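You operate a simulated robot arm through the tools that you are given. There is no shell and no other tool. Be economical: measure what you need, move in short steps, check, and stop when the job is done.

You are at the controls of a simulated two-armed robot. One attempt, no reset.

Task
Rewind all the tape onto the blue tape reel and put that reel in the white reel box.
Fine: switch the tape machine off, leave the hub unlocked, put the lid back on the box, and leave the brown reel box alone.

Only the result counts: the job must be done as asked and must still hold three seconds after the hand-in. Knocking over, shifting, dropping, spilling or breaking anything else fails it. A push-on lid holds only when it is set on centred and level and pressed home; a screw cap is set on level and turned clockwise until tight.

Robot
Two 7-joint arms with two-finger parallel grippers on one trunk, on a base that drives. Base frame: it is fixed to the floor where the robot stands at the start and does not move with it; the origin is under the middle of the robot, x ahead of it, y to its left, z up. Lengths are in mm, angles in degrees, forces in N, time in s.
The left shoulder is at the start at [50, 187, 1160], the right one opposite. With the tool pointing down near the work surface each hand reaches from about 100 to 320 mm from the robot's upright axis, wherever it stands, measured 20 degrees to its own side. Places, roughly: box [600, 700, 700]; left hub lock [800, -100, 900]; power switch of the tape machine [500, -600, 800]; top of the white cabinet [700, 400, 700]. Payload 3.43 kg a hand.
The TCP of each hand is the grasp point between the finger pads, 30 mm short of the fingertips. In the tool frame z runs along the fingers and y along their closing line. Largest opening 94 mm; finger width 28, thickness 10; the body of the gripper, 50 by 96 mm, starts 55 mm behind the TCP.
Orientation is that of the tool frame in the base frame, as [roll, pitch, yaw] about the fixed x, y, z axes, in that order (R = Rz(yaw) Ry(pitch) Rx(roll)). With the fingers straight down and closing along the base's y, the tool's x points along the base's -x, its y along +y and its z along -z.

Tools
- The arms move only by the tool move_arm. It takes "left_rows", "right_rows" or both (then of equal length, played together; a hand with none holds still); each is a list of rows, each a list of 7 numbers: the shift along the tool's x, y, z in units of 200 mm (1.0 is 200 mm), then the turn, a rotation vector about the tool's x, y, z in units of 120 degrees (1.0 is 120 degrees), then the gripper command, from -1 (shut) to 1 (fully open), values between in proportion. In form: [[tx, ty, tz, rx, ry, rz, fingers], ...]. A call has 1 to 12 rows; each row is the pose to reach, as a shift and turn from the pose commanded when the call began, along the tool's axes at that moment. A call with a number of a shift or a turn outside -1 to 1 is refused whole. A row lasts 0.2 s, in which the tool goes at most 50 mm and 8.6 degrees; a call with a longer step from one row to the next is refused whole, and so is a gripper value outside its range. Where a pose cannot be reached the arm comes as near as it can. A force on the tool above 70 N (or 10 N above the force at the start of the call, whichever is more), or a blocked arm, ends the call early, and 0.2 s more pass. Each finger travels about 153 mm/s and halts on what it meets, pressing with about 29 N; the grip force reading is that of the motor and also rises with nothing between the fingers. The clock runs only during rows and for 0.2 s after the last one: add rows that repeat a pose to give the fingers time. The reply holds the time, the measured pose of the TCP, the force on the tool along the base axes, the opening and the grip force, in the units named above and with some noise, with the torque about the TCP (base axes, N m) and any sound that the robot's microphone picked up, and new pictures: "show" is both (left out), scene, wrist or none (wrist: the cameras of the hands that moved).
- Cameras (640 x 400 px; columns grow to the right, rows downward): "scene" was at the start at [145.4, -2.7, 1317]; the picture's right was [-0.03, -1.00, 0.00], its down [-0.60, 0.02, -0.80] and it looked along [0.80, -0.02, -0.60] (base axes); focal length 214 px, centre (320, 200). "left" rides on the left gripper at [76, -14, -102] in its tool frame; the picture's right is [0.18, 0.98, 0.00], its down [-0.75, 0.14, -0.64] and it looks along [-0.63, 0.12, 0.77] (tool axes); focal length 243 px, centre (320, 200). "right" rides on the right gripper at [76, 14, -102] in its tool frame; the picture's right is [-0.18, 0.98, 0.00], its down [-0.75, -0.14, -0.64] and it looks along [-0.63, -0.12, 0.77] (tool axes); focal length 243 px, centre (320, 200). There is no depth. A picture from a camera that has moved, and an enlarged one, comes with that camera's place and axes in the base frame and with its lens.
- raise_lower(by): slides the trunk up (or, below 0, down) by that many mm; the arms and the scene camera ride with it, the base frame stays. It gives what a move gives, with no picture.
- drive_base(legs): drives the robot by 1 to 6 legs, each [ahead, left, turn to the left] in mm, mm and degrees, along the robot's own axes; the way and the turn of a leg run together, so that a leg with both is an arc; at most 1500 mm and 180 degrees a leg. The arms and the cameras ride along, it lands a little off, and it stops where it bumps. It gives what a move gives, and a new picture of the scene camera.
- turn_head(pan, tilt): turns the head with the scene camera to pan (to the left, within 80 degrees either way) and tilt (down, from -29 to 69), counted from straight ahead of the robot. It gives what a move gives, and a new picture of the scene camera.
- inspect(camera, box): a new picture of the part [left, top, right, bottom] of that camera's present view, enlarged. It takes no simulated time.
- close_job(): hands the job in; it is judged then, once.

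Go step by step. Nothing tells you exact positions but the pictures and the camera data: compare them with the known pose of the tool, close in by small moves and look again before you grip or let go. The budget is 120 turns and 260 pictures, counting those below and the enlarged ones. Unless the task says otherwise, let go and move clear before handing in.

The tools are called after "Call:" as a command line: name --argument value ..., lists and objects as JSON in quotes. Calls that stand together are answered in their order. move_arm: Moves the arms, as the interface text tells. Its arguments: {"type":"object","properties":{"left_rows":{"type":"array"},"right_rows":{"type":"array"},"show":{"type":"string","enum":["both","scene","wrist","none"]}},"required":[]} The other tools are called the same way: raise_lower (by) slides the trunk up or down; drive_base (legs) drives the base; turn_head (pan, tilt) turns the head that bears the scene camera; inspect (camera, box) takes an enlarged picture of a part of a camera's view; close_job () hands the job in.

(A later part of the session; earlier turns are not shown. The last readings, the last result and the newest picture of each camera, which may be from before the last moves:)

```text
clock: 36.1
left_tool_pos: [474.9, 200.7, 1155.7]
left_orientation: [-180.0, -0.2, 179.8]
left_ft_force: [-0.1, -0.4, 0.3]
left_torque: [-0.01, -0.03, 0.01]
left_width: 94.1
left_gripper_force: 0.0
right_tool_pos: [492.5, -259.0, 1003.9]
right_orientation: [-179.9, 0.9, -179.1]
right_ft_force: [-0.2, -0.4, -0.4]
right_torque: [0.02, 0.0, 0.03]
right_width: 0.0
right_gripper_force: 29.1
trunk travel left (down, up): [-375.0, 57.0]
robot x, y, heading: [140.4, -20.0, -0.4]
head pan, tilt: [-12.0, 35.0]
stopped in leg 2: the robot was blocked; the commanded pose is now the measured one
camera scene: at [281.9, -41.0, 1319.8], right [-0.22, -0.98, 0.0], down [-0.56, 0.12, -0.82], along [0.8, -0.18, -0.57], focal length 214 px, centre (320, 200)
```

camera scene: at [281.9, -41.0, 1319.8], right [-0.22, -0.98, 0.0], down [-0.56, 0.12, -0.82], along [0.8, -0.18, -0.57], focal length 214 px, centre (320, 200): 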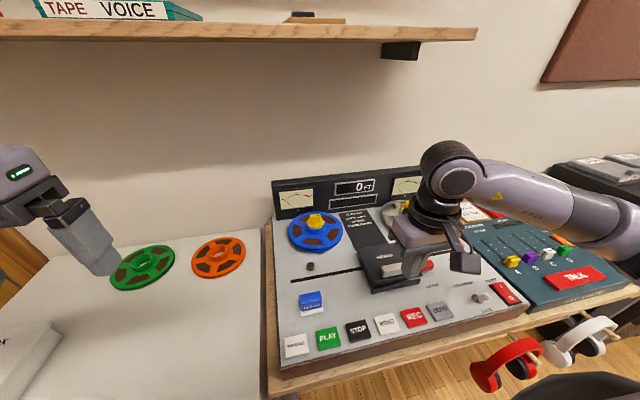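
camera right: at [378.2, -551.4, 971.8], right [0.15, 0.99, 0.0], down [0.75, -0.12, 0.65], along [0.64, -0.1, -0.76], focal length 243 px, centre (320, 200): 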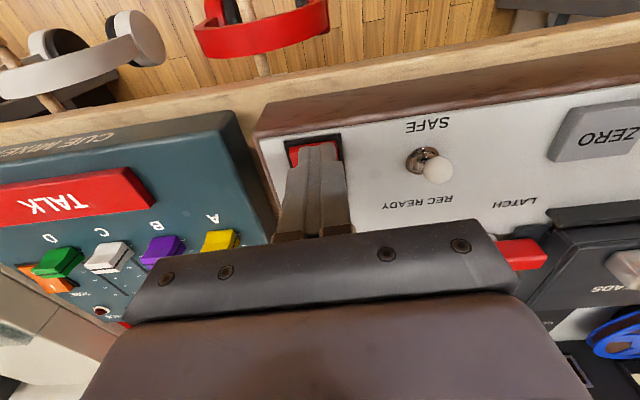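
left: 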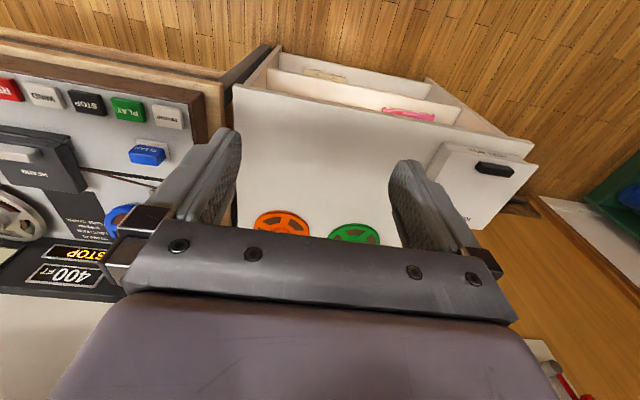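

The base is blocked at x about 140, so I'll see how far the arm reaches from here, moving over towards the lock with open fingers.

Call:
move_arm --right_rows '[[-0.19, 0.12, 0, 0, 0, 0, 1], [-0.38, 0.24, 0, 0, 0, 0, 1], [-0.57, 0.36, 0, 0, 0, 0, 1], [-0.76, 0.48, 0, 0, 0, 0, 1], [-0.95, 0.62, 0, 0, 0, 0, 1], [-0.95, 0.62, 0, 0, 0, 0, 1]]' --show "wrist"

```text
clock: 37.5
left_tool_pos: [476.8, 202.1, 1155.1]
left_orientation: [-179.9, 0.0, 179.9]
left_ft_force: [-0.3, -0.2, -0.4]
left_torque: [-0.01, 0.01, -0.01]
left_width: 93.9
left_gripper_force: 0.0
right_tool_pos: [682.6, -130.2, 1006.9]
right_orientation: [-180.0, 0.8, -179.1]
right_ft_force: [0.2, -0.1, 0.3]
right_torque: [0.02, 0.01, 0.0]
right_width: 94.2
right_gripper_force: 0.0
trunk travel left (down, up): [-375.0, 57.0]
robot x, y, heading: [140.5, -21.6, -0.3]
head pan, tilt: [-12.0, 35.0]
camera right: at [604.5, -116.7, 1109.7], right [0.17, 0.99, 0.0], down [0.75, -0.13, 0.65], along [0.64, -0.11, -0.76], focal length 243 px, centre (320, 200)
```

right: 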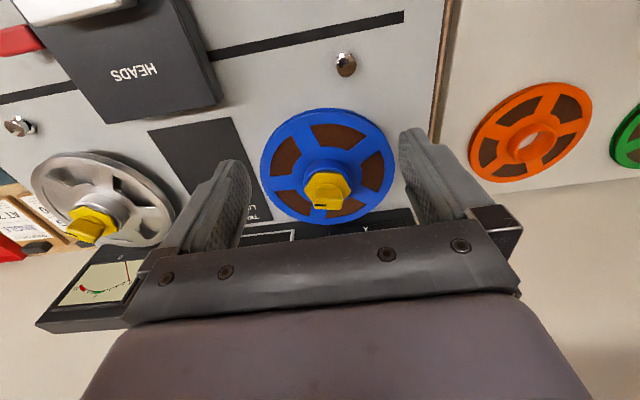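

Call:
inspect --camera "right" --box '[240, 95, 432, 215]'

Call:
move_arm --right_rows '[[-0.17, 0, 0, 0, 0, 0, 1], [-0.34, 0, 0, 0, 0, 0, 1], [-0.5, -0.03, 0, 0, 0, 0, 1], [-0.5, -0.03, 0, 0, 0, 0, 1]]'

```text
3.33 times, centred on (336, 155) of right
camera zoom: at [604.5, -116.7, 1109.7], right [0.17, 0.99, 0.0], down [0.75, -0.13, 0.65], along [0.64, -0.11, -0.76], focal length 809 px, centre (267, 350)
```

zoom: 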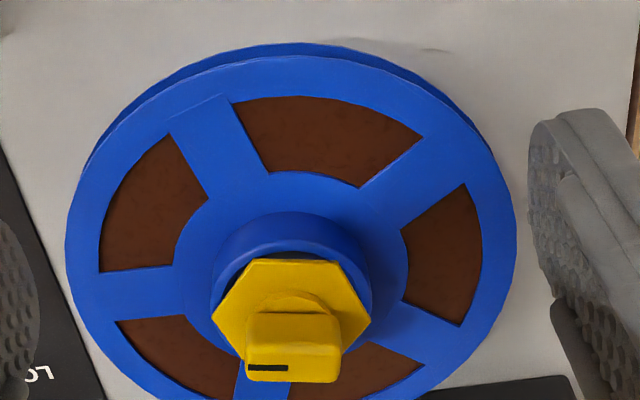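

```text
clock: 38.5
left_tool_pos: [475.0, 201.3, 1155.2]
left_orientation: [-179.8, 0.0, 179.8]
left_ft_force: [0.0, 0.5, 0.9]
left_torque: [0.01, 0.0, 0.02]
left_width: 93.8
left_gripper_force: 0.1
right_tool_pos: [756.4, -131.4, 1006.8]
right_orientation: [-179.8, 0.9, -179.1]
right_ft_force: [0.9, 0.9, 0.7]
right_torque: [0.0, -0.01, -0.03]
right_width: 94.0
right_gripper_force: 0.1
right hand out of reach, approached as far as the arm can: row 3, 4
trunk travel left (down, up): [-375.0, 57.0]
robot x, y, heading: [139.7, -22.1, -0.3]
head pan, tilt: [-12.0, 35.0]
camera scene: at [282.6, -39.7, 1319.7], right [-0.22, -0.98, 0.0], down [-0.56, 0.12, -0.82], along [0.8, -0.18, -0.57], focal length 214 px, centre (320, 200)
camera right: at [678.5, -118.0, 1109.7], right [0.17, 0.99, 0.0], down [0.75, -0.13, 0.65], along [0.64, -0.11, -0.76], focal length 243 px, centre (320, 200)
```

scene: 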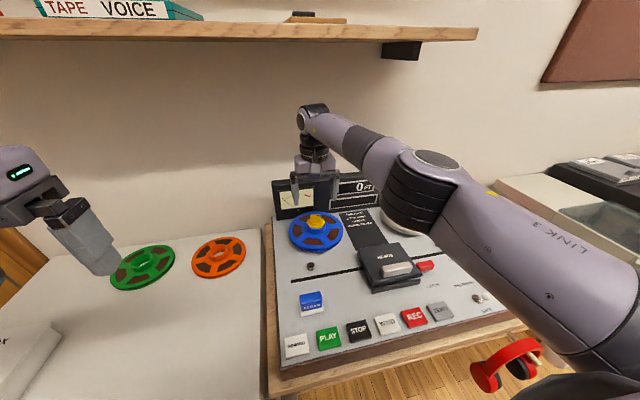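
right: 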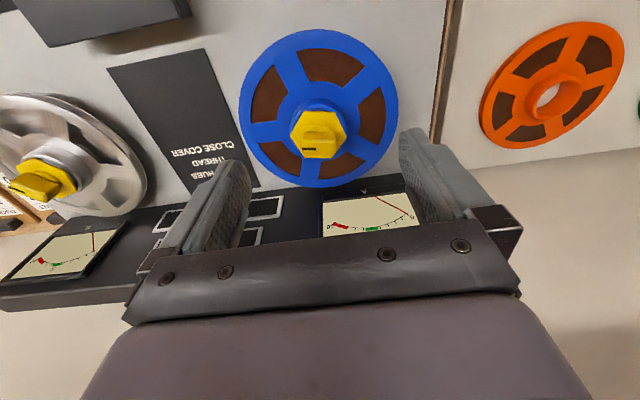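

The lock fixes at [779, -136, 886], and the arm lacks about 25 mm with the tool upright. Turning the base left will swing the right shoulder forward; I'll first pull the hand back.

Call:
move_arm --right_rows '[[0.2, 0, 0, 0, 0, 0, 1], [0.4, 0, 0, 0, 0, 0, 1], [0.6, 0, 0, 0, 0, 0, 1], [0.8, 0, 0, 0, 0, 0, 1], [0.9, 0, 0, 0, 0, 0, 1]]' --show "none"

```text
clock: 39.7
left_tool_pos: [476.1, 201.0, 1154.5]
left_orientation: [-180.0, -0.1, 179.8]
left_ft_force: [-0.3, 0.8, 0.0]
left_torque: [0.02, 0.01, 0.01]
left_width: 94.0
left_gripper_force: 0.0
right_tool_pos: [577.8, -135.4, 1004.8]
right_orientation: [-179.9, 0.8, -179.3]
right_ft_force: [-0.2, 0.9, -0.3]
right_torque: [-0.03, -0.02, -0.03]
right_width: 94.1
right_gripper_force: 0.0
trunk travel left (down, up): [-375.0, 57.0]
robot x, y, heading: [137.2, -20.7, -0.7]
head pan, tilt: [-12.0, 35.0]
```

Call:
drive_base --legs '[[-60, 0, 0], [0, 0, 32], [76, -48, 0]]'

```text
clock: 43.0
left_tool_pos: [309.4, 342.4, 1155.3]
left_orientation: [-180.0, -0.3, -148.5]
left_ft_force: [-0.4, 0.2, 0.0]
left_torque: [0.01, -0.02, 0.01]
left_width: 94.2
left_gripper_force: 0.1
right_tool_pos: [573.9, 109.3, 1003.1]
right_orientation: [-179.8, 0.7, -147.6]
right_ft_force: [0.1, 0.0, -0.3]
right_torque: [0.0, -0.01, 0.0]
right_width: 93.9
right_gripper_force: 0.0
trunk travel left (down, up): [-375.0, 57.0]
robot x, y, heading: [136.9, -26.9, 31.4]
head pan, tilt: [-12.0, 35.0]
stopped in leg 3: the robot was blocked; the commanded pose is now the measured one
camera scene: at [271.6, 35.5, 1319.7], right [0.33, -0.94, 0.0], down [-0.54, -0.19, -0.82], along [0.77, 0.27, -0.57], focal length 214 px, centre (320, 200)
```

scene: 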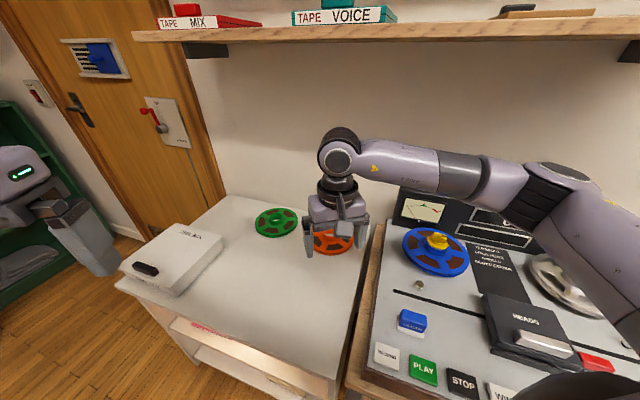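

Robot is now at [137, -27] turned 31°, with the lock well in range. I'll swing the right hand above the lock in two moves.

Call:
move_arm --right_rows '[[-0.03, -0.2, 0, 0, 0, 0, 1], [-0.06, -0.4, 0, 0, 0, 0, 1], [-0.09, -0.6, 0, 0, 0, 0, 1], [-0.11, -0.8, 0, 0, 0, 0, 1], [-0.13, -0.97, 0, 0, 0, 0, 1]]' --show "none"

Call:
move_arm --right_rows '[[-0.02, -0.2, 0, 0, 0, 0, 1], [-0.05, -0.4, 0, 0, 0, 0, 1], [-0.08, -0.6, 0, 0, 0, 0, 1], [-0.08, -0.6, 0, 0, 0, 0, 1]]'

```text
clock: 44.2
left_tool_pos: [310.4, 342.5, 1154.3]
left_orientation: [-180.0, -0.1, -148.5]
left_ft_force: [0.1, 0.4, 0.3]
left_torque: [0.01, -0.01, 0.0]
left_width: 94.0
left_gripper_force: 0.1
right_tool_pos: [700.0, -40.5, 1005.7]
right_orientation: [-179.8, 0.8, -147.5]
right_ft_force: [-0.9, -0.9, -0.3]
right_torque: [0.04, 0.0, -0.02]
right_width: 93.8
right_gripper_force: 0.1
trunk travel left (down, up): [-375.0, 57.0]
robot x, y, heading: [136.5, -22.6, 31.5]
head pan, tilt: [-12.0, 35.0]
```

```text
clock: 45.2
left_tool_pos: [311.0, 342.8, 1154.2]
left_orientation: [-180.0, -0.2, -148.6]
left_ft_force: [-0.1, 1.1, -0.1]
left_torque: [0.01, 0.02, 0.01]
left_width: 93.8
left_gripper_force: 0.0
right_tool_pos: [777.8, -132.9, 1006.4]
right_orientation: [-179.8, 0.7, -147.6]
right_ft_force: [-0.1, 0.5, 0.4]
right_torque: [-0.01, -0.02, 0.02]
right_width: 94.0
right_gripper_force: 0.1
trunk travel left (down, up): [-375.0, 57.0]
robot x, y, heading: [137.2, -25.8, 31.4]
head pan, tilt: [-12.0, 35.0]
camera scene: at [272.0, 35.6, 1319.6], right [0.33, -0.94, 0.0], down [-0.54, -0.19, -0.82], along [0.77, 0.27, -0.57], focal length 214 px, centre (320, 200)
camera right: at [704.1, -161.9, 1109.1], right [-0.37, 0.93, 0.0], down [0.7, 0.28, 0.65], along [0.61, 0.24, -0.76], focal length 243 px, centre (320, 200)
```

scene: 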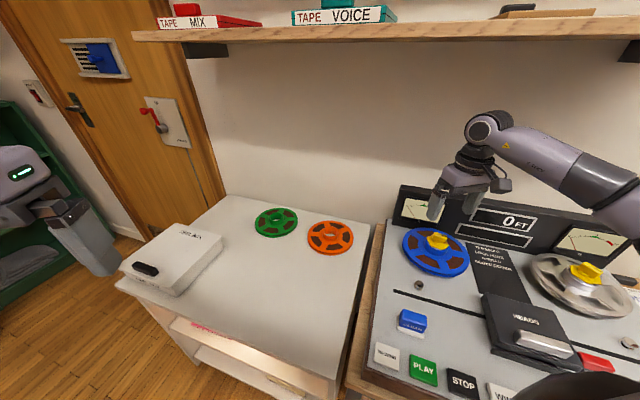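
right: 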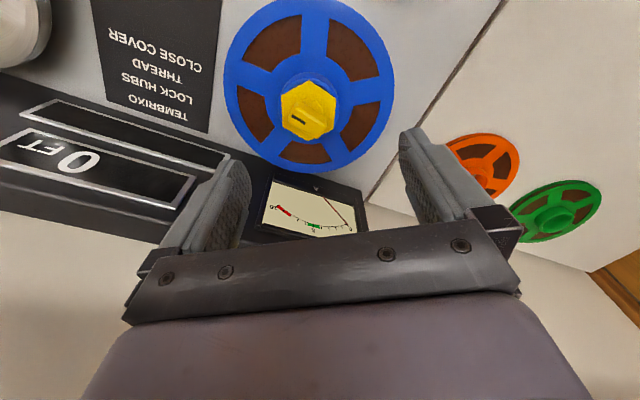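

Call:
inspect --camera "right" --box '[240, 55, 384, 145]'

Call:
inspect --camera "scene" --box '[390, 210, 486, 270]'

Call:
inspect --camera "scene" --box '[530, 235, 640, 310]'

```text
4.44 times, centred on (312, 100) of right
camera zoom: at [704.1, -161.9, 1109.1], right [-0.37, 0.93, 0.0], down [0.7, 0.28, 0.65], along [0.61, 0.24, -0.76], focal length 1078 px, centre (356, 644)
```

zoom: 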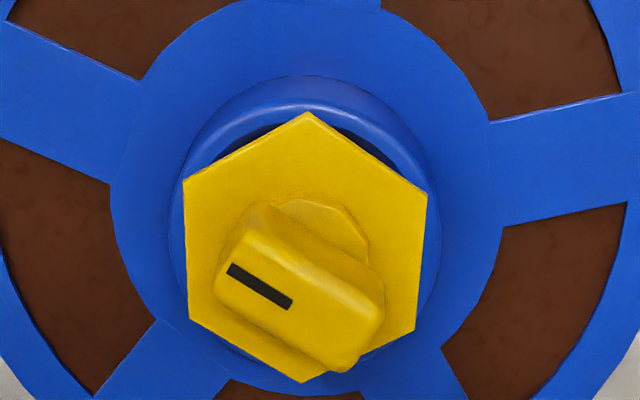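

```text
6.67 times, centred on (438, 240) of scene
camera zoom: at [272.0, 35.6, 1319.6], right [0.33, -0.94, 0.0], down [-0.54, -0.19, -0.82], along [0.77, 0.27, -0.57], focal length 1430 px, centre (-467, -67)
```

zoom: 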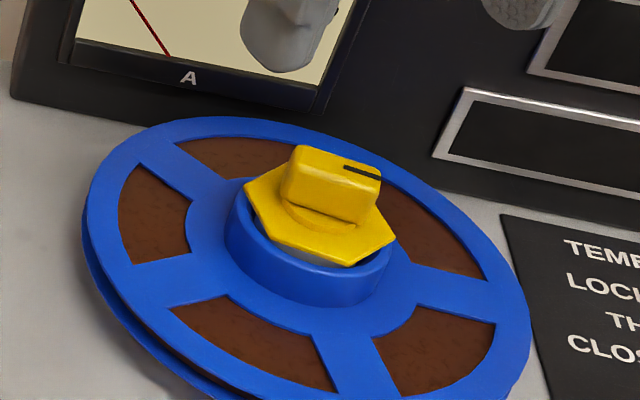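

```text
5.33 times, centred on (585, 272) of scene
camera zoom: at [272.0, 35.6, 1319.6], right [0.33, -0.94, 0.0], down [-0.54, -0.19, -0.82], along [0.77, 0.27, -0.57], focal length 1144 px, centre (-1093, -187)
```

zoom: 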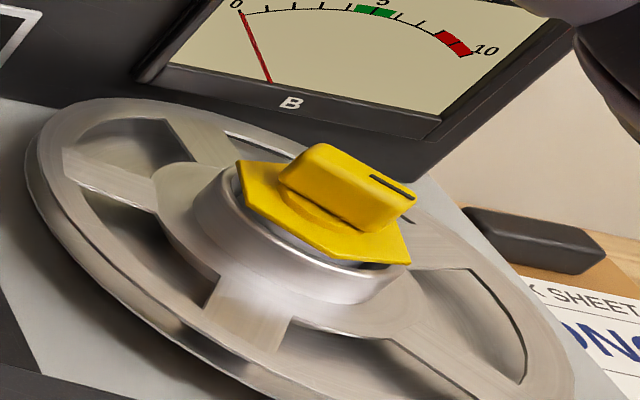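

The lock's bar lies nearly along base y (about 80°), its axis near [788, -140] with its top at about z 897. I'll centre over it and rehearse the turning range in the air.

Call:
move_arm --right_rows '[[-0.01, -0.02, 0, 0, 0, -0.07, 1], [-0.023, -0.056, 0, 0, 0, -0.14, 0.5], [-0.023, -0.056, 0, 0, 0, -0.21, 0.2], [-0.023, -0.056, 0, 0, 0, -0.28, 0], [-0.023, -0.056, 0, 0, 0, -0.35, 0], [-0.023, -0.056, 0, 0, 0, -0.42, 0], [-0.023, -0.056, 0, 0, 0, -0.49, 0], [-0.023, -0.056, 0, 0, 0, -0.56, 0], [-0.023, -0.056, 0, 0, 0, -0.63, 0], [-0.023, -0.056, 0, 0, 0, -0.7, 0], [-0.023, -0.056, 0, 0, 0, -0.77, 0], [-0.023, -0.056, 0, 0, 0, -0.84, 0]]' --show "none"

```text
clock: 47.8
left_tool_pos: [310.5, 341.4, 1155.6]
left_orientation: [179.9, -0.2, -148.6]
left_ft_force: [1.0, -0.5, -0.4]
left_torque: [0.05, -0.01, -0.04]
left_width: 94.2
left_gripper_force: 0.0
right_tool_pos: [481.2, -32.4, 871.0]
right_orientation: [-176.8, -1.0, -51.5]
right_ft_force: [0.2, -0.5, 0.2]
right_torque: [0.06, 0.0, 0.01]
right_width: 46.9
right_gripper_force: 0.1
right hand out of reach, approached as far as the arm can: row 2, 3, 4, 5, 6, 7, 8, 9, 10, 11, 12
trunk travel left (down, up): [-375.0, 57.0]
robot x, y, heading: [138.1, -22.5, 31.2]
head pan, tilt: [-12.0, 35.0]
```

The turn that way is out of reach and the arm wandered to [481, -32, 871]. I'll check that nothing was touched.

Call:
turn_head --pan -25 --tilt 35

```text
clock: 48.6
left_tool_pos: [310.0, 342.9, 1153.5]
left_orientation: [-180.0, -0.1, -148.5]
left_ft_force: [0.1, -0.4, 0.4]
left_torque: [0.0, -0.02, 0.01]
left_width: 94.2
left_gripper_force: 0.1
right_tool_pos: [480.3, -32.3, 870.8]
right_orientation: [-176.8, -1.0, -51.6]
right_ft_force: [0.4, 1.1, 0.2]
right_torque: [0.01, -0.02, 0.03]
right_width: 46.9
right_gripper_force: 0.1
trunk travel left (down, up): [-375.0, 57.0]
robot x, y, heading: [139.6, -24.0, 31.3]
head pan, tilt: [-25.0, 35.0]
camera scene: at [276.5, 15.9, 1319.6], right [0.11, -0.99, 0.0], down [-0.57, -0.06, -0.82], along [0.81, 0.09, -0.57], focal length 214 px, centre (320, 200)
```

scene: 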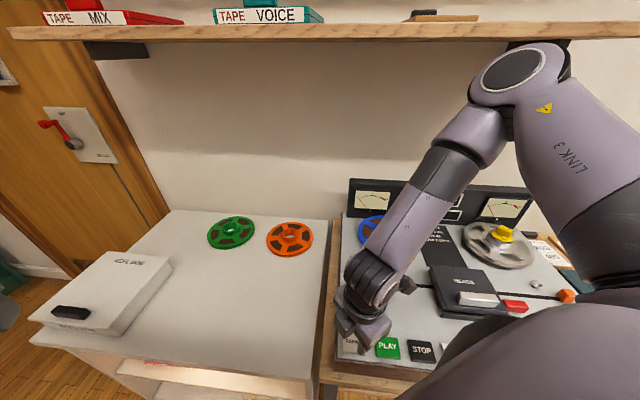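

The commanded pose follows the reached one, so I'll lift and turn the wrist back the other way in place.

Call:
move_arm --right_rows '[[0, 0, -0.15, 0, 0, 0.0, 0], [0, 0, -0.3, 0, 0, 0.06, 0], [0, 0, -0.45, 0, 0, 0.13, 0], [0, 0, -0.6, 0, 0, 0.2, 0], [0, 0, -0.68, 0, 0, 0.27, 0], [0, 0, -0.68, 0, 0, 0.34, 0], [0, 0, -0.68, 0, 0, 0.41, 0], [0, 0, -0.68, 0, 0, 0.48, 0], [0, 0, -0.68, 0, 0, 0.55, 0], [0, 0, -0.68, 0, 0, 0.62, 0], [0, 0, -0.68, 0, 0, 0.69, 0], [0, 0, -0.68, 0, 0, 0.76, 0]]' --show "scene"

```text
clock: 51.2
left_tool_pos: [310.1, 342.9, 1153.6]
left_orientation: [179.9, -0.2, -148.5]
left_ft_force: [0.5, -0.3, 0.5]
left_torque: [-0.01, 0.0, 0.01]
left_width: 94.1
left_gripper_force: 0.1
right_tool_pos: [476.0, -22.8, 994.1]
right_orientation: [-178.9, 3.1, -143.2]
right_ft_force: [0.1, 0.2, 0.6]
right_torque: [0.0, -0.02, 0.0]
right_width: 47.0
right_gripper_force: 0.1
right hand out of reach, approached as far as the arm can: row 1, 2
trunk travel left (down, up): [-375.0, 57.0]
robot x, y, heading: [140.7, -23.8, 31.5]
head pan, tilt: [-25.0, 35.0]
camera scene: at [276.5, 16.0, 1319.6], right [0.11, -0.99, 0.0], down [-0.57, -0.06, -0.82], along [0.81, 0.09, -0.57], focal length 214 px, centre (320, 200)
```

scene: 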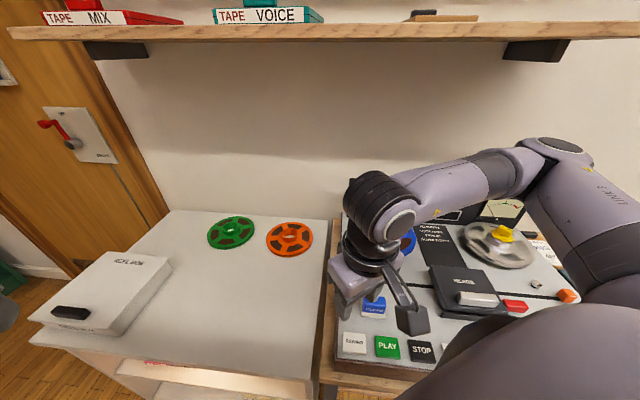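

Back at yaw −143. Now I'll test turning the wrist the other way, towards yaw 80, before moving over.

Call:
move_arm --right_rows '[[0, 0, 0, 0, 0, 0.07, 0], [0, 0, 0, 0, 0, 0.14, 0], [0, 0, 0, 0, 0, 0.21, 0], [0, 0, 0, 0, 0, 0.28, 0], [0, 0, 0, 0, 0, 0.35, 0], [0, 0, 0, 0, 0, 0.42, 0], [0, 0, 0, 0, 0, 0.49, 0], [0, 0, 0, 0, 0, 0.56, 0], [0, 0, 0, 0, 0, 0.63, 0], [0, 0, 0, 0, 0, 0.7, 0], [0, 0, 0, 0, 0, 0.77, 0], [0, 0, 0, 0, 0, 0.84, 0]]' --show "scene"

```text
clock: 53.8
left_tool_pos: [309.3, 342.3, 1153.4]
left_orientation: [179.9, -0.2, -148.4]
left_ft_force: [-0.3, 0.8, 0.7]
left_torque: [0.0, 0.0, -0.01]
left_width: 94.1
left_gripper_force: 0.1
right_tool_pos: [477.6, -22.6, 994.7]
right_orientation: [176.7, 0.6, 116.2]
right_ft_force: [-0.6, 0.0, 0.6]
right_torque: [0.01, 0.04, -0.02]
right_width: 47.0
right_gripper_force: 0.0
trunk travel left (down, up): [-375.0, 57.0]
robot x, y, heading: [135.6, -22.3, 31.3]
head pan, tilt: [-25.0, 35.0]
camera scene: at [276.5, 16.0, 1319.6], right [0.11, -0.99, 0.0], down [-0.57, -0.06, -0.82], along [0.81, 0.09, -0.57], focal length 214 px, centre (320, 200)
```

scene: 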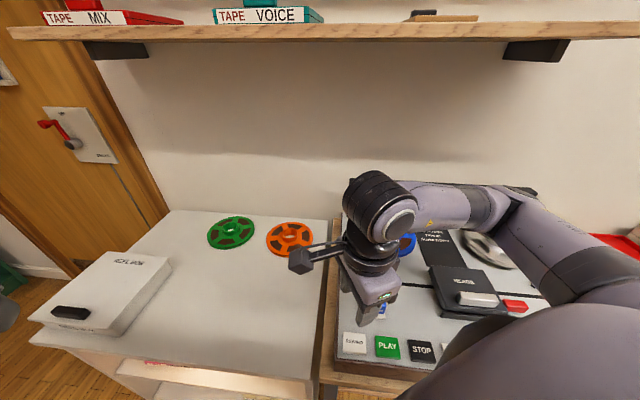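

That direction works. I'll level the tool and travel to the lock in two moves, finishing the turn to yaw 80.

Call:
move_arm --right_rows '[[-0.12, 0.114, 0, 0.01, 0, 0, 0], [-0.24, 0.228, 0, 0.02, 0, 0, 0], [-0.36, 0.342, 0, 0.0275, 0, 0, 0], [-0.48, 0.456, 0, 0.0275, 0, 0, 0], [-0.6, 0.57, 0, 0.0275, 0, 0, 0], [-0.6, 0.57, 0, 0.0275, 0, 0, 0]]' --show "none"

```text
clock: 55.2
left_tool_pos: [309.9, 342.1, 1154.7]
left_orientation: [180.0, -0.1, -148.5]
left_ft_force: [-0.6, -0.4, 0.2]
left_torque: [0.02, -0.01, 0.01]
left_width: 94.1
left_gripper_force: 0.1
right_tool_pos: [631.7, -79.0, 1001.1]
right_orientation: [-179.9, 0.5, 116.3]
right_ft_force: [-0.5, 0.1, 0.1]
right_torque: [-0.01, 0.0, 0.0]
right_width: 46.9
right_gripper_force: 0.0
trunk travel left (down, up): [-375.0, 57.0]
robot x, y, heading: [139.2, -25.4, 31.1]
head pan, tilt: [-25.0, 35.0]
```

Call:
move_arm --right_rows '[[-0.12, 0.114, 0, 0, 0, 0.05, 0], [-0.24, 0.228, 0, 0, 0, 0.1, 0], [-0.36, 0.342, 0, 0, 0, 0.15, 0], [-0.48, 0.456, 0, 0, 0, 0.2, 0], [-0.619, 0.564, 0, 0, 0, 0.25, 0], [-0.619, 0.564, 0, 0, 0, 0.3, 0], [-0.619, 0.564, 0, 0, 0, 0.3, 0]]'

Call:
inspect --camera "right" --box '[220, 20, 420, 145]'

```text
clock: 56.8
left_tool_pos: [310.2, 342.1, 1153.8]
left_orientation: [-180.0, -0.2, -148.5]
left_ft_force: [-0.8, 0.0, 0.1]
left_torque: [0.01, 0.02, 0.03]
left_width: 94.0
left_gripper_force: 0.1
right_tool_pos: [786.6, -140.9, 1002.7]
right_orientation: [179.8, 0.6, 80.3]
right_ft_force: [-0.1, 0.3, -1.4]
right_torque: [0.0, 0.03, 0.02]
right_width: 47.2
right_gripper_force: 0.1
trunk travel left (down, up): [-375.0, 57.0]
robot x, y, heading: [142.6, -24.8, 31.1]
head pan, tilt: [-25.0, 35.0]
camera scene: at [276.5, 16.0, 1319.6], right [0.11, -0.99, 0.0], down [-0.57, -0.06, -0.82], along [0.81, 0.09, -0.57], focal length 214 px, centre (320, 200)
camera right: at [813.4, -67.9, 1106.5], right [0.94, -0.35, 0.01], down [-0.27, -0.71, 0.65], along [-0.22, -0.61, -0.76], focal length 243 px, centre (320, 200)
```

scene: 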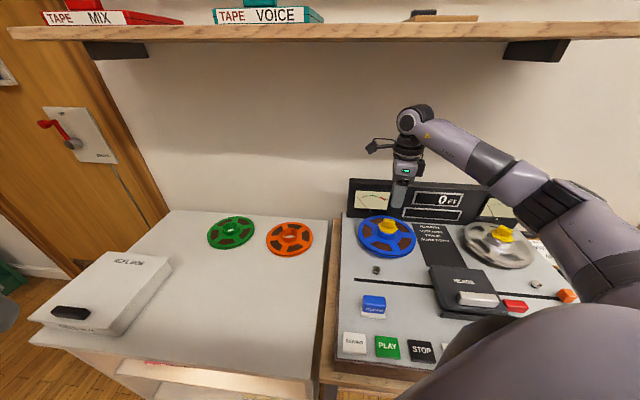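
right: 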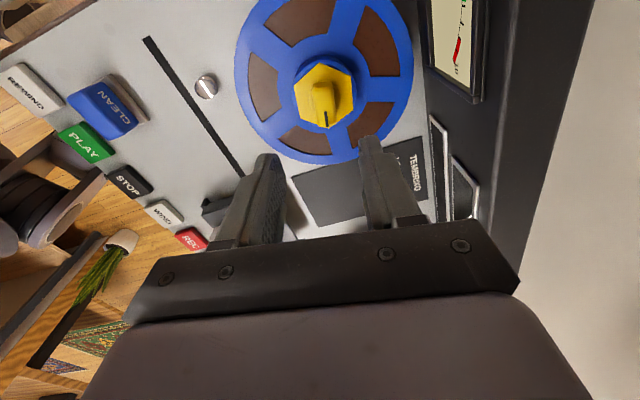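

```text
3.20 times, centred on (320, 82) of right
camera zoom: at [813.4, -67.9, 1106.5], right [0.94, -0.35, 0.01], down [-0.27, -0.71, 0.65], along [-0.22, -0.61, -0.76], focal length 776 px, centre (320, 576)
```

zoom: 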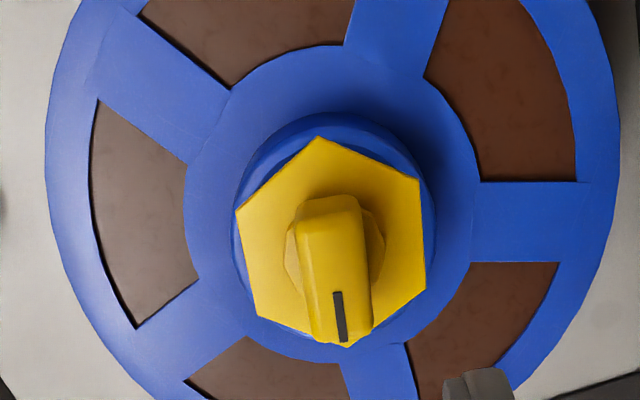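

The bar runs at about 76°, centred near [792, -137]. I'll trim, then descend around it.

Call:
move_arm --right_rows '[[0.015, 0.025, 0.1, 0, 0, 0.035, 0], [0.015, 0.025, 0.25, 0, 0, 0.035, 0], [0.015, 0.025, 0.36, 0, 0, 0.035, 0], [0.015, 0.025, 0.41, 0, 0, 0.035, 0], [0.015, 0.025, 0.45, 0, 0, 0.035, 0], [0.015, 0.025, 0.45, 0, 0, 0.035, 0]]'

Call:
inspect --camera "scene" --box '[340, 180, 440, 242]'

```text
clock: 58.2
left_tool_pos: [310.1, 342.8, 1154.0]
left_orientation: [180.0, -0.2, -148.5]
left_ft_force: [-0.3, -0.2, -0.4]
left_torque: [0.02, 0.01, 0.01]
left_width: 94.2
left_gripper_force: 0.2
right_tool_pos: [791.9, -139.1, 913.3]
right_orientation: [179.7, 0.5, 76.2]
right_ft_force: [0.6, 0.7, -0.8]
right_torque: [0.04, -0.03, -0.01]
right_width: 46.9
right_gripper_force: 0.0
trunk travel left (down, up): [-375.0, 57.0]
robot x, y, heading: [136.4, -25.8, 31.3]
head pan, tilt: [-25.0, 35.0]
camera scene: at [276.5, 16.0, 1319.6], right [0.11, -0.99, 0.0], down [-0.57, -0.06, -0.82], along [0.81, 0.09, -0.57], focal length 214 px, centre (320, 200)
camera right: at [823.9, -67.3, 1016.4], right [0.91, -0.41, 0.01], down [-0.32, -0.69, 0.65], along [-0.26, -0.59, -0.76], focal length 243 px, centre (320, 200)
```

scene: 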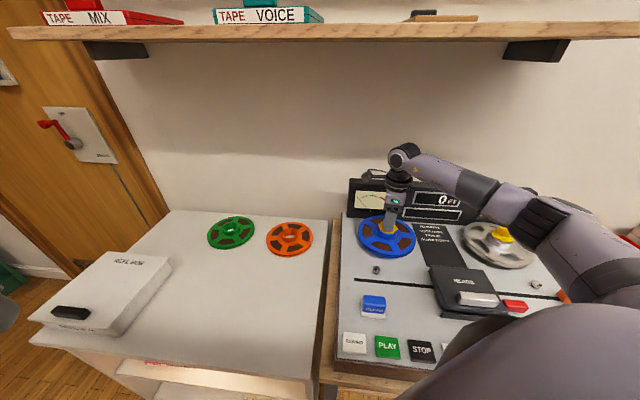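
right: 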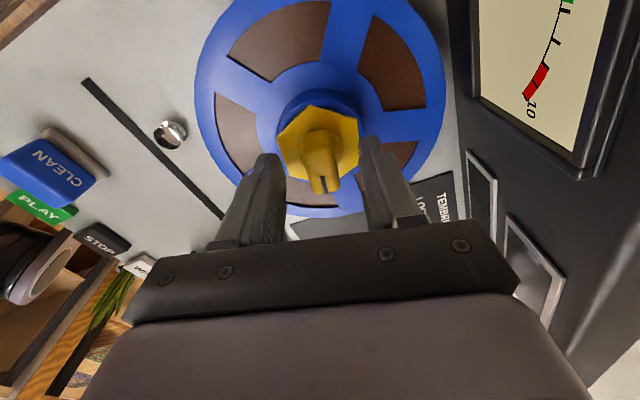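

```text
6.40 times, centred on (390, 211) of scene
camera zoom: at [276.5, 16.0, 1319.6], right [0.11, -0.99, 0.0], down [-0.57, -0.06, -0.82], along [0.81, 0.09, -0.57], focal length 1373 px, centre (-128, 130)
```

zoom: 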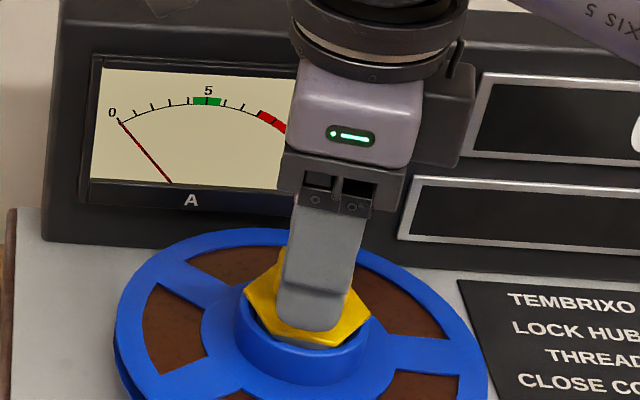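

The fingers straddle the bar. I'll close on it.

Call:
move_arm --right_rows '[[0, 0, 0.01, 0, 0, 0, -0.6], [0, 0, 0.01, 0, 0, 0, -1], [0, 0, 0.01, 0, 0, 0, -1]]' --show "wrist"

```text
clock: 59.0
left_tool_pos: [309.8, 343.4, 1154.5]
left_orientation: [179.9, -0.2, -148.5]
left_ft_force: [0.2, 0.1, -0.2]
left_torque: [0.02, 0.01, -0.02]
left_width: 94.3
left_gripper_force: 0.0
right_tool_pos: [792.7, -138.6, 913.3]
right_orientation: [179.8, 0.4, 76.1]
right_ft_force: [4.8, 0.5, 6.7]
right_torque: [0.14, 0.48, -0.05]
right_width: 17.7
right_gripper_force: 44.8
trunk travel left (down, up): [-375.0, 57.0]
robot x, y, heading: [141.3, -27.3, 31.4]
head pan, tilt: [-25.0, 35.0]
camera right: at [824.2, -67.7, 1015.9], right [0.91, -0.42, 0.01], down [-0.32, -0.69, 0.65], along [-0.26, -0.59, -0.76], focal length 243 px, centre (320, 200)
```

right: 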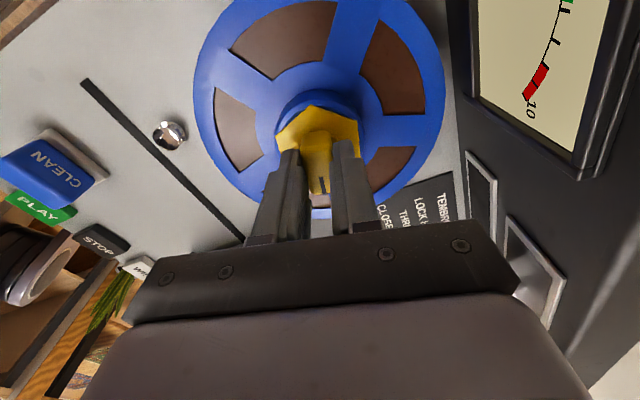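

The bar is held. I'll turn it counter-clockwise step by step and watch the torque.

Call:
move_arm --right_rows '[[0, 0, 0, 0, 0, -0.04, -1], [0, 0, 0, 0, 0, -0.08, -1], [0, 0, 0, 0, 0, -0.12, -1], [0, 0, 0, 0, 0, -0.16, -1], [0, 0, 0, 0, 0, -0.2, -1], [0, 0, 0, 0, 0, -0.25, -1]]' --show "wrist"

```text
clock: 60.4
left_tool_pos: [307.8, 343.5, 1153.0]
left_orientation: [-179.9, -0.2, -148.5]
left_ft_force: [0.2, 0.0, -0.8]
left_torque: [0.0, 0.0, 0.02]
left_width: 94.1
left_gripper_force: 0.1
right_tool_pos: [793.8, -139.8, 912.5]
right_orientation: [179.8, 0.4, 106.1]
right_ft_force: [2.4, 3.3, 15.8]
right_torque: [1.31, 0.55, -0.02]
right_width: 17.7
right_gripper_force: 44.9
trunk travel left (down, up): [-375.0, 57.0]
robot x, y, heading: [139.7, -22.7, 31.1]
head pan, tilt: [-25.0, 35.0]
camera right: at [784.3, -61.3, 1015.7], right [1.0, 0.1, 0.0], down [0.07, -0.76, 0.65], along [0.07, -0.64, -0.76], focal length 243 px, centre (320, 200)
```

right: 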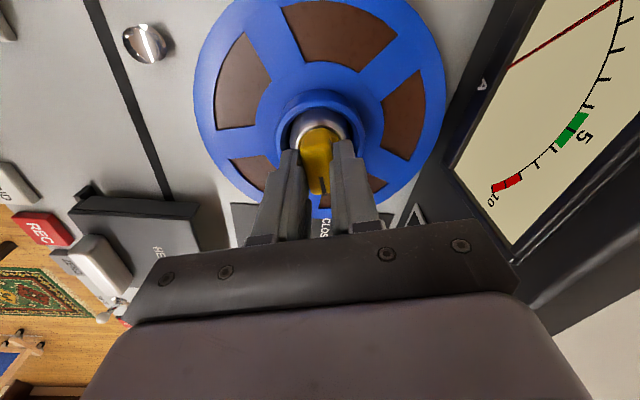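

The wide yellow plate has drawn in and the silver hub shows, so it seems to have come unlocked. I'll zoom in.

Call:
inspect --camera "right" --box '[230, 70, 430, 195]'

Call:
inspect --camera "scene" --box '[340, 180, 440, 242]'

```text
3.20 times, centred on (330, 132) of right
camera zoom: at [784.3, -61.3, 1015.7], right [1.0, 0.1, 0.0], down [0.07, -0.76, 0.65], along [0.07, -0.64, -0.76], focal length 776 px, centre (288, 416)
```

zoom: 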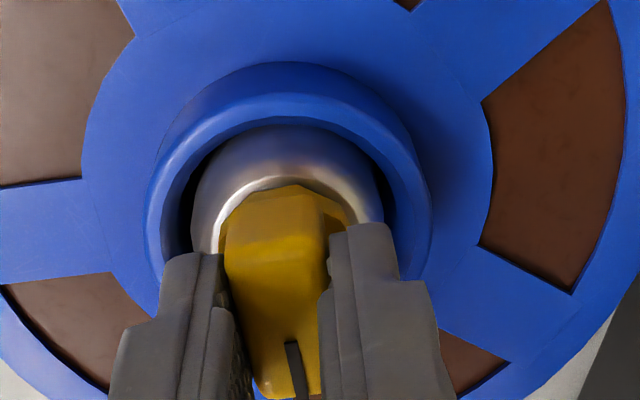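

```text
6.40 times, centred on (390, 211) of scene
camera zoom: at [275.0, 16.5, 1319.9], right [0.11, -0.99, 0.0], down [-0.57, -0.06, -0.82], along [0.82, 0.09, -0.57], focal length 1373 px, centre (-128, 130)
```

zoom: 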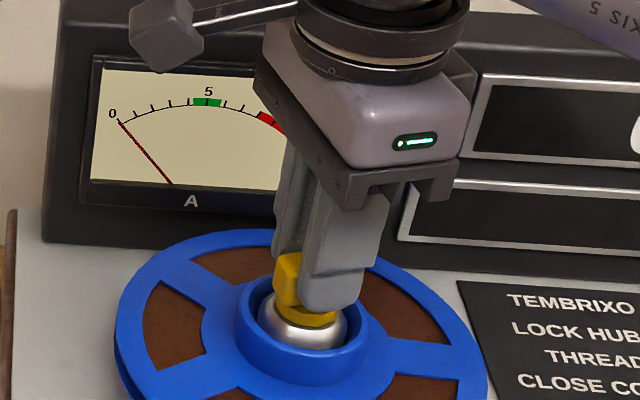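

The plate is gone and the reel sits free around the hub. I'll turn somewhat further to its stop to make sure it's fully unlocked.

Call:
move_arm --right_rows '[[0, 0, 0, 0, 0, -0.05, -1], [0, 0, 0, 0, 0, -0.1, -1], [0, 0, 0, 0, 0, -0.15, -1], [0, 0, 0, 0, 0, -0.2, -1], [0, 0, 0, 0, 0, -0.25, -1]]' --show "wrist"

```text
clock: 61.6
left_tool_pos: [308.5, 343.4, 1154.7]
left_orientation: [-179.9, -0.2, -148.5]
left_ft_force: [-0.1, -0.5, 0.0]
left_torque: [0.0, 0.02, -0.01]
left_width: 93.9
left_gripper_force: 0.0
right_tool_pos: [792.4, -139.4, 912.9]
right_orientation: [-180.0, 0.6, 136.2]
right_ft_force: [6.1, 4.6, 17.7]
right_torque: [0.8, 0.23, 0.0]
right_width: 17.7
right_gripper_force: 45.3
trunk travel left (down, up): [-375.0, 57.0]
robot x, y, heading: [137.9, -23.3, 31.2]
head pan, tilt: [-25.0, 35.0]
camera right: at [746.5, -75.3, 1015.4], right [0.81, 0.58, 0.0], down [0.44, -0.62, 0.65], along [0.38, -0.53, -0.76], focal length 243 px, centre (320, 200)
```

right: 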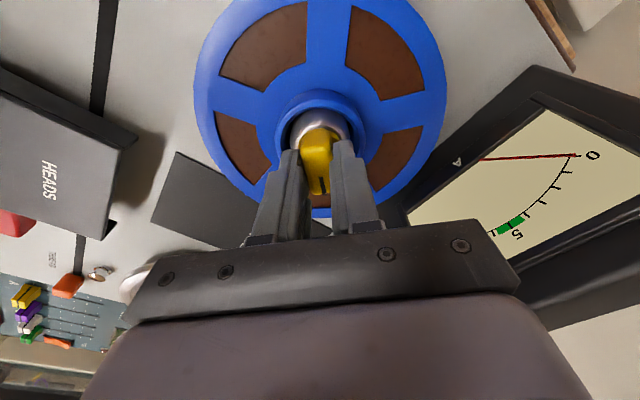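

Call:
move_arm --right_rows '[[0, 0, 0, 0, 0, -0.05, -1], [0, 0, 0, 0, 0, -0.1, -1], [0, 0, 0, 0, 0, -0.15, -1], [0, 0, 0, 0, 0, -0.2, -1], [0, 0, 0, 0, 0, -0.25, -1]]' --show "wrist"

```text
clock: 62.8
left_tool_pos: [308.5, 343.0, 1153.9]
left_orientation: [-179.9, -0.2, -148.4]
left_ft_force: [-0.4, -0.6, -0.5]
left_torque: [0.01, -0.01, -0.04]
left_width: 94.1
left_gripper_force: 0.1
right_tool_pos: [792.2, -138.5, 911.4]
right_orientation: [-179.6, 0.5, 166.2]
right_ft_force: [6.0, 7.7, 13.6]
right_torque: [0.25, -1.56, -0.1]
right_width: 17.8
right_gripper_force: 45.3
trunk travel left (down, up): [-375.0, 57.0]
robot x, y, heading: [138.2, -20.5, 31.4]
head pan, tilt: [-25.0, 35.0]
camera right: at [720.9, -106.3, 1015.4], right [0.41, 0.91, 0.0], down [0.69, -0.31, 0.65], along [0.59, -0.27, -0.76], focal length 243 px, centre (320, 200)
```

right: 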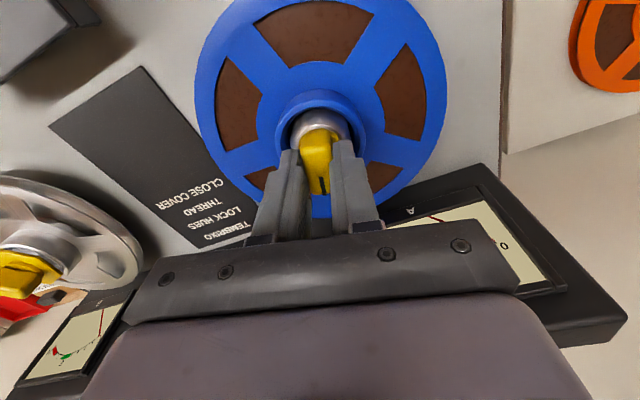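

The bar turned 90° freely with the plate still drawn in. I'll release, rise, and look at the reel's hub for the grasp.

Call:
move_arm --right_rows '[[0, 0, 0, 0, 0, 0, -0.2], [0, 0, 0, 0, 0, 0, 0], [0, 0, -0.15, 0, 0, 0, 0], [0, 0, -0.35, 0, 0, 0, 0.5], [0, 0, -0.45, 0, 0, 0, 1], [0, 0, -0.45, 0, 0, 0, 1]]'

Call:
inspect --camera "scene" --box '[340, 190, 440, 252]'

Call:
inspect --camera "right" --box '[220, 20, 420, 145]'

```text
clock: 64.2
left_tool_pos: [309.3, 342.2, 1154.3]
left_orientation: [180.0, -0.2, -148.5]
left_ft_force: [0.4, -0.3, -0.6]
left_torque: [-0.02, -0.03, -0.02]
left_width: 93.8
left_gripper_force: 0.1
right_tool_pos: [791.9, -138.1, 1000.0]
right_orientation: [-179.6, 0.4, 166.1]
right_ft_force: [-0.5, -0.3, 0.0]
right_torque: [0.0, -0.03, -0.04]
right_width: 93.9
right_gripper_force: 0.1
trunk travel left (down, up): [-375.0, 57.0]
robot x, y, heading: [137.7, -19.6, 31.0]
head pan, tilt: [-25.0, 35.0]
camera scene: at [276.5, 16.0, 1319.6], right [0.11, -0.99, 0.0], down [-0.57, -0.06, -0.82], along [0.81, 0.09, -0.57], focal length 214 px, centre (320, 200)
camera right: at [720.8, -105.3, 1104.0], right [0.41, 0.91, -0.01], down [0.7, -0.31, 0.65], along [0.59, -0.27, -0.76], focal length 243 px, centre (320, 200)
```

scene: 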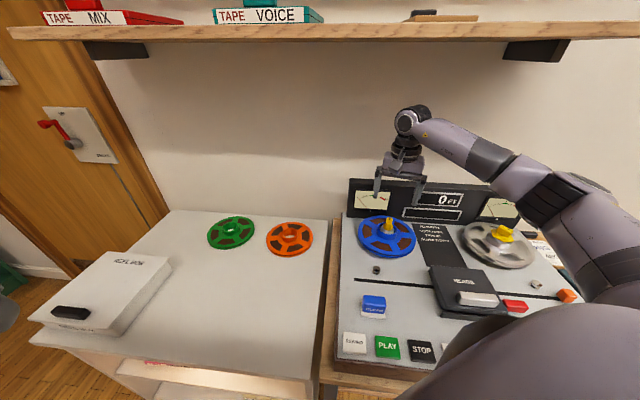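
right: 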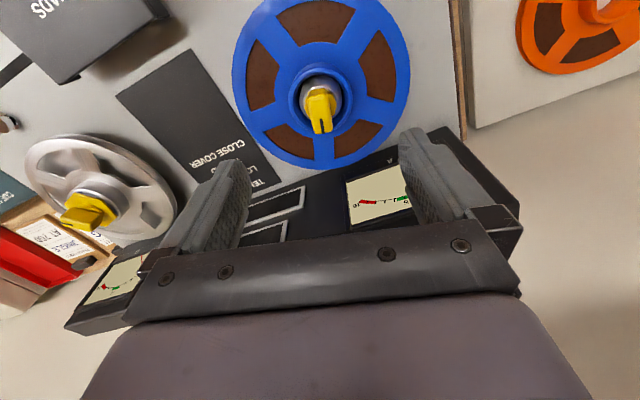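

```text
6.40 times, centred on (390, 221) of scene
camera zoom: at [276.5, 16.0, 1319.6], right [0.11, -0.99, 0.0], down [-0.57, -0.06, -0.82], along [0.81, 0.09, -0.57], focal length 1373 px, centre (-128, 66)
```

zoom: 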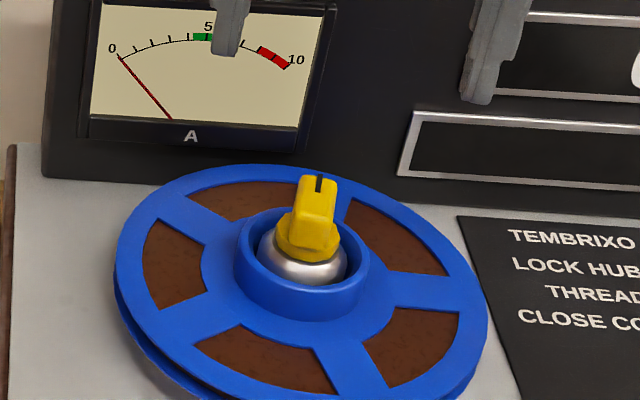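

```text
3.20 times, centred on (320, 82) of right
camera zoom: at [720.8, -105.3, 1104.0], right [0.41, 0.91, -0.01], down [0.7, -0.31, 0.65], along [0.59, -0.27, -0.76], focal length 776 px, centre (320, 576)
```

zoom: 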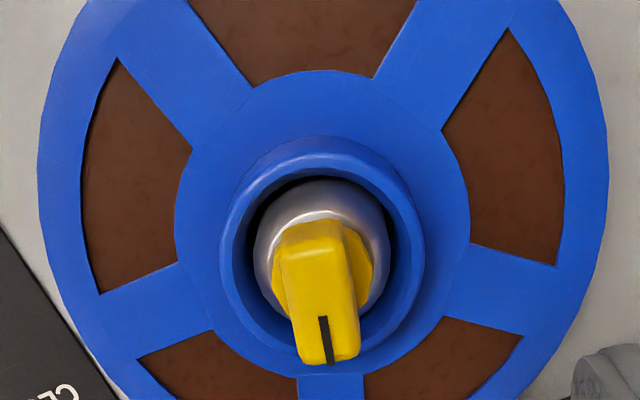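

The reel hub ring, about 58 mm across, is centred under the hand. I'll lower the open fingers around it.

Call:
move_arm --right_rows '[[0.005, 0, 0.2, 0, 0, 0, 1], [0.005, 0, 0.4, 0, 0, 0, 1], [0.005, 0, 0.49, 0, 0, 0, 1], [0.005, 0, 0.52, 0, 0, 0, 1], [0.005, 0, 0.54, 0, 0, 0, 1], [0.005, 0, 0.54, 0, 0, 0, 1]]'

Call:
inspect --camera "scene" --box '[340, 190, 440, 252]'

```text
clock: 65.6
left_tool_pos: [310.2, 342.2, 1153.3]
left_orientation: [180.0, -0.3, -148.5]
left_ft_force: [-0.5, 0.1, -0.4]
left_torque: [0.01, -0.01, 0.03]
left_width: 94.0
left_gripper_force: 0.1
right_tool_pos: [791.7, -138.7, 892.6]
right_orientation: [-179.5, 0.2, 166.1]
right_ft_force: [-0.2, 0.0, -0.9]
right_torque: [0.03, -0.01, -0.02]
right_width: 94.1
right_gripper_force: 0.0
trunk travel left (down, up): [-375.0, 57.0]
robot x, y, heading: [138.9, -26.0, 31.1]
head pan, tilt: [-25.0, 35.0]
camera scene: at [276.5, 16.0, 1319.6], right [0.11, -0.99, 0.0], down [-0.57, -0.06, -0.82], along [0.81, 0.09, -0.57], focal length 214 px, centre (320, 200)
camera right: at [720.3, -106.8, 995.6], right [0.41, 0.91, -0.01], down [0.7, -0.31, 0.65], along [0.59, -0.27, -0.76], focal length 243 px, centre (320, 200)
```

scene: 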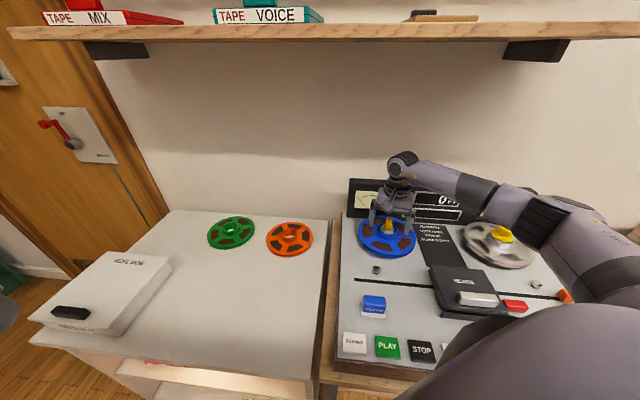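
right: 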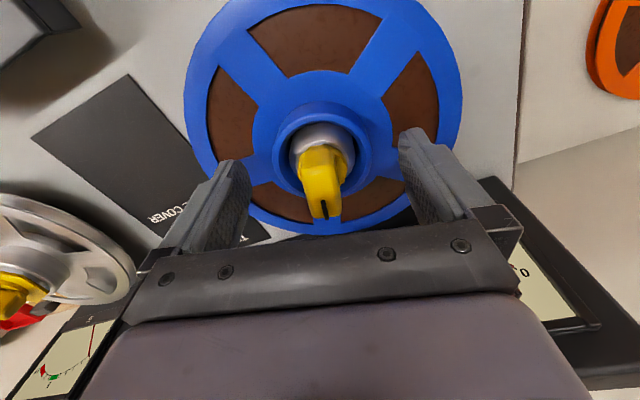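

```text
6.40 times, centred on (390, 221) of scene
camera zoom: at [276.5, 16.0, 1319.6], right [0.11, -0.99, 0.0], down [-0.57, -0.06, -0.82], along [0.81, 0.09, -0.57], focal length 1373 px, centre (-128, 66)
```

zoom: 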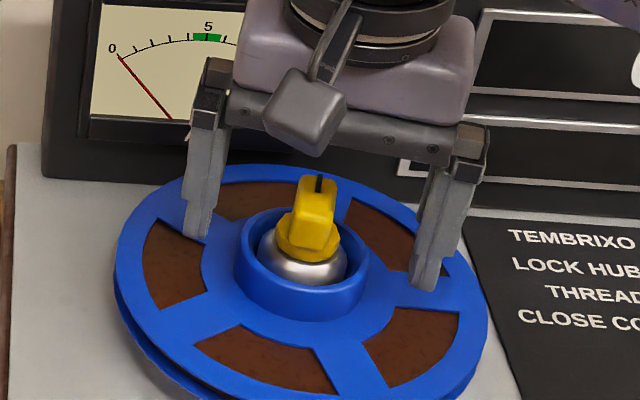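

Call:
move_arm --right_rows '[[0, 0, 0.015, 0, 0, 0, 1], [0, 0, 0.03, 0, 0, 0, 1], [0, 0, 0.03, 0, 0, 0, 0.5], [0, 0, 0.03, 0, 0, 0, 0], [0, 0, 0.03, 0, 0, 0, -1], [0, 0, 0.03, 0, 0, 0, -1], [0, 0, 0.03, 0, 0, 0, -1]]'

Call:
inspect --camera "scene" --box '[340, 190, 440, 252]'

```text
clock: 67.2
left_tool_pos: [309.1, 343.4, 1153.1]
left_orientation: [179.9, -0.2, -148.4]
left_ft_force: [0.8, 0.0, -0.7]
left_torque: [-0.02, -0.01, -0.02]
left_width: 93.7
left_gripper_force: 0.0
right_tool_pos: [791.6, -139.9, 886.6]
right_orientation: [-179.5, 0.3, 166.0]
right_ft_force: [0.2, 0.6, -0.7]
right_torque: [0.17, -0.07, -0.01]
right_width: 61.3
right_gripper_force: 29.3
trunk travel left (down, up): [-375.0, 57.0]
robot x, y, heading: [135.5, -25.9, 31.2]
head pan, tilt: [-25.0, 35.0]
camera scene: at [276.5, 16.0, 1319.6], right [0.11, -0.99, 0.0], down [-0.57, -0.06, -0.82], along [0.81, 0.09, -0.57], focal length 214 px, centre (320, 200)
camera right: at [720.6, -107.2, 989.9], right [0.41, 0.91, -0.01], down [0.7, -0.31, 0.65], along [0.59, -0.27, -0.76], focal length 243 px, centre (320, 200)
```

scene: 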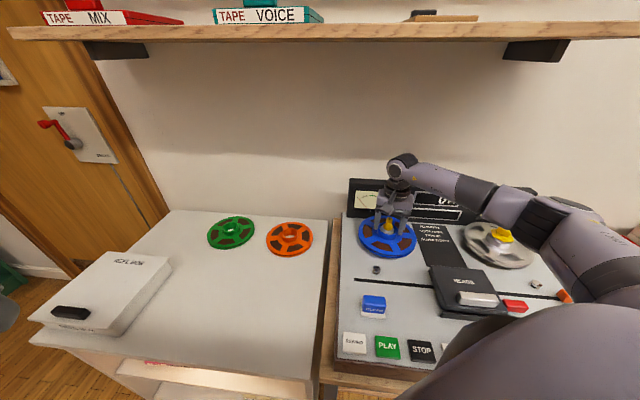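
right: 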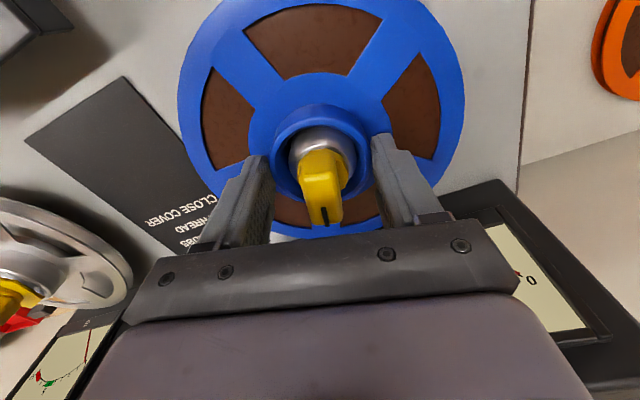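

```text
6.40 times, centred on (390, 221) of scene
camera zoom: at [276.5, 16.0, 1319.6], right [0.11, -0.99, 0.0], down [-0.57, -0.06, -0.82], along [0.81, 0.09, -0.57], focal length 1373 px, centre (-128, 66)
```

zoom: 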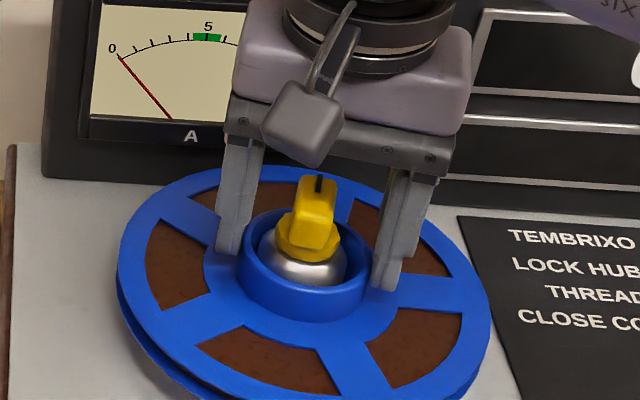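

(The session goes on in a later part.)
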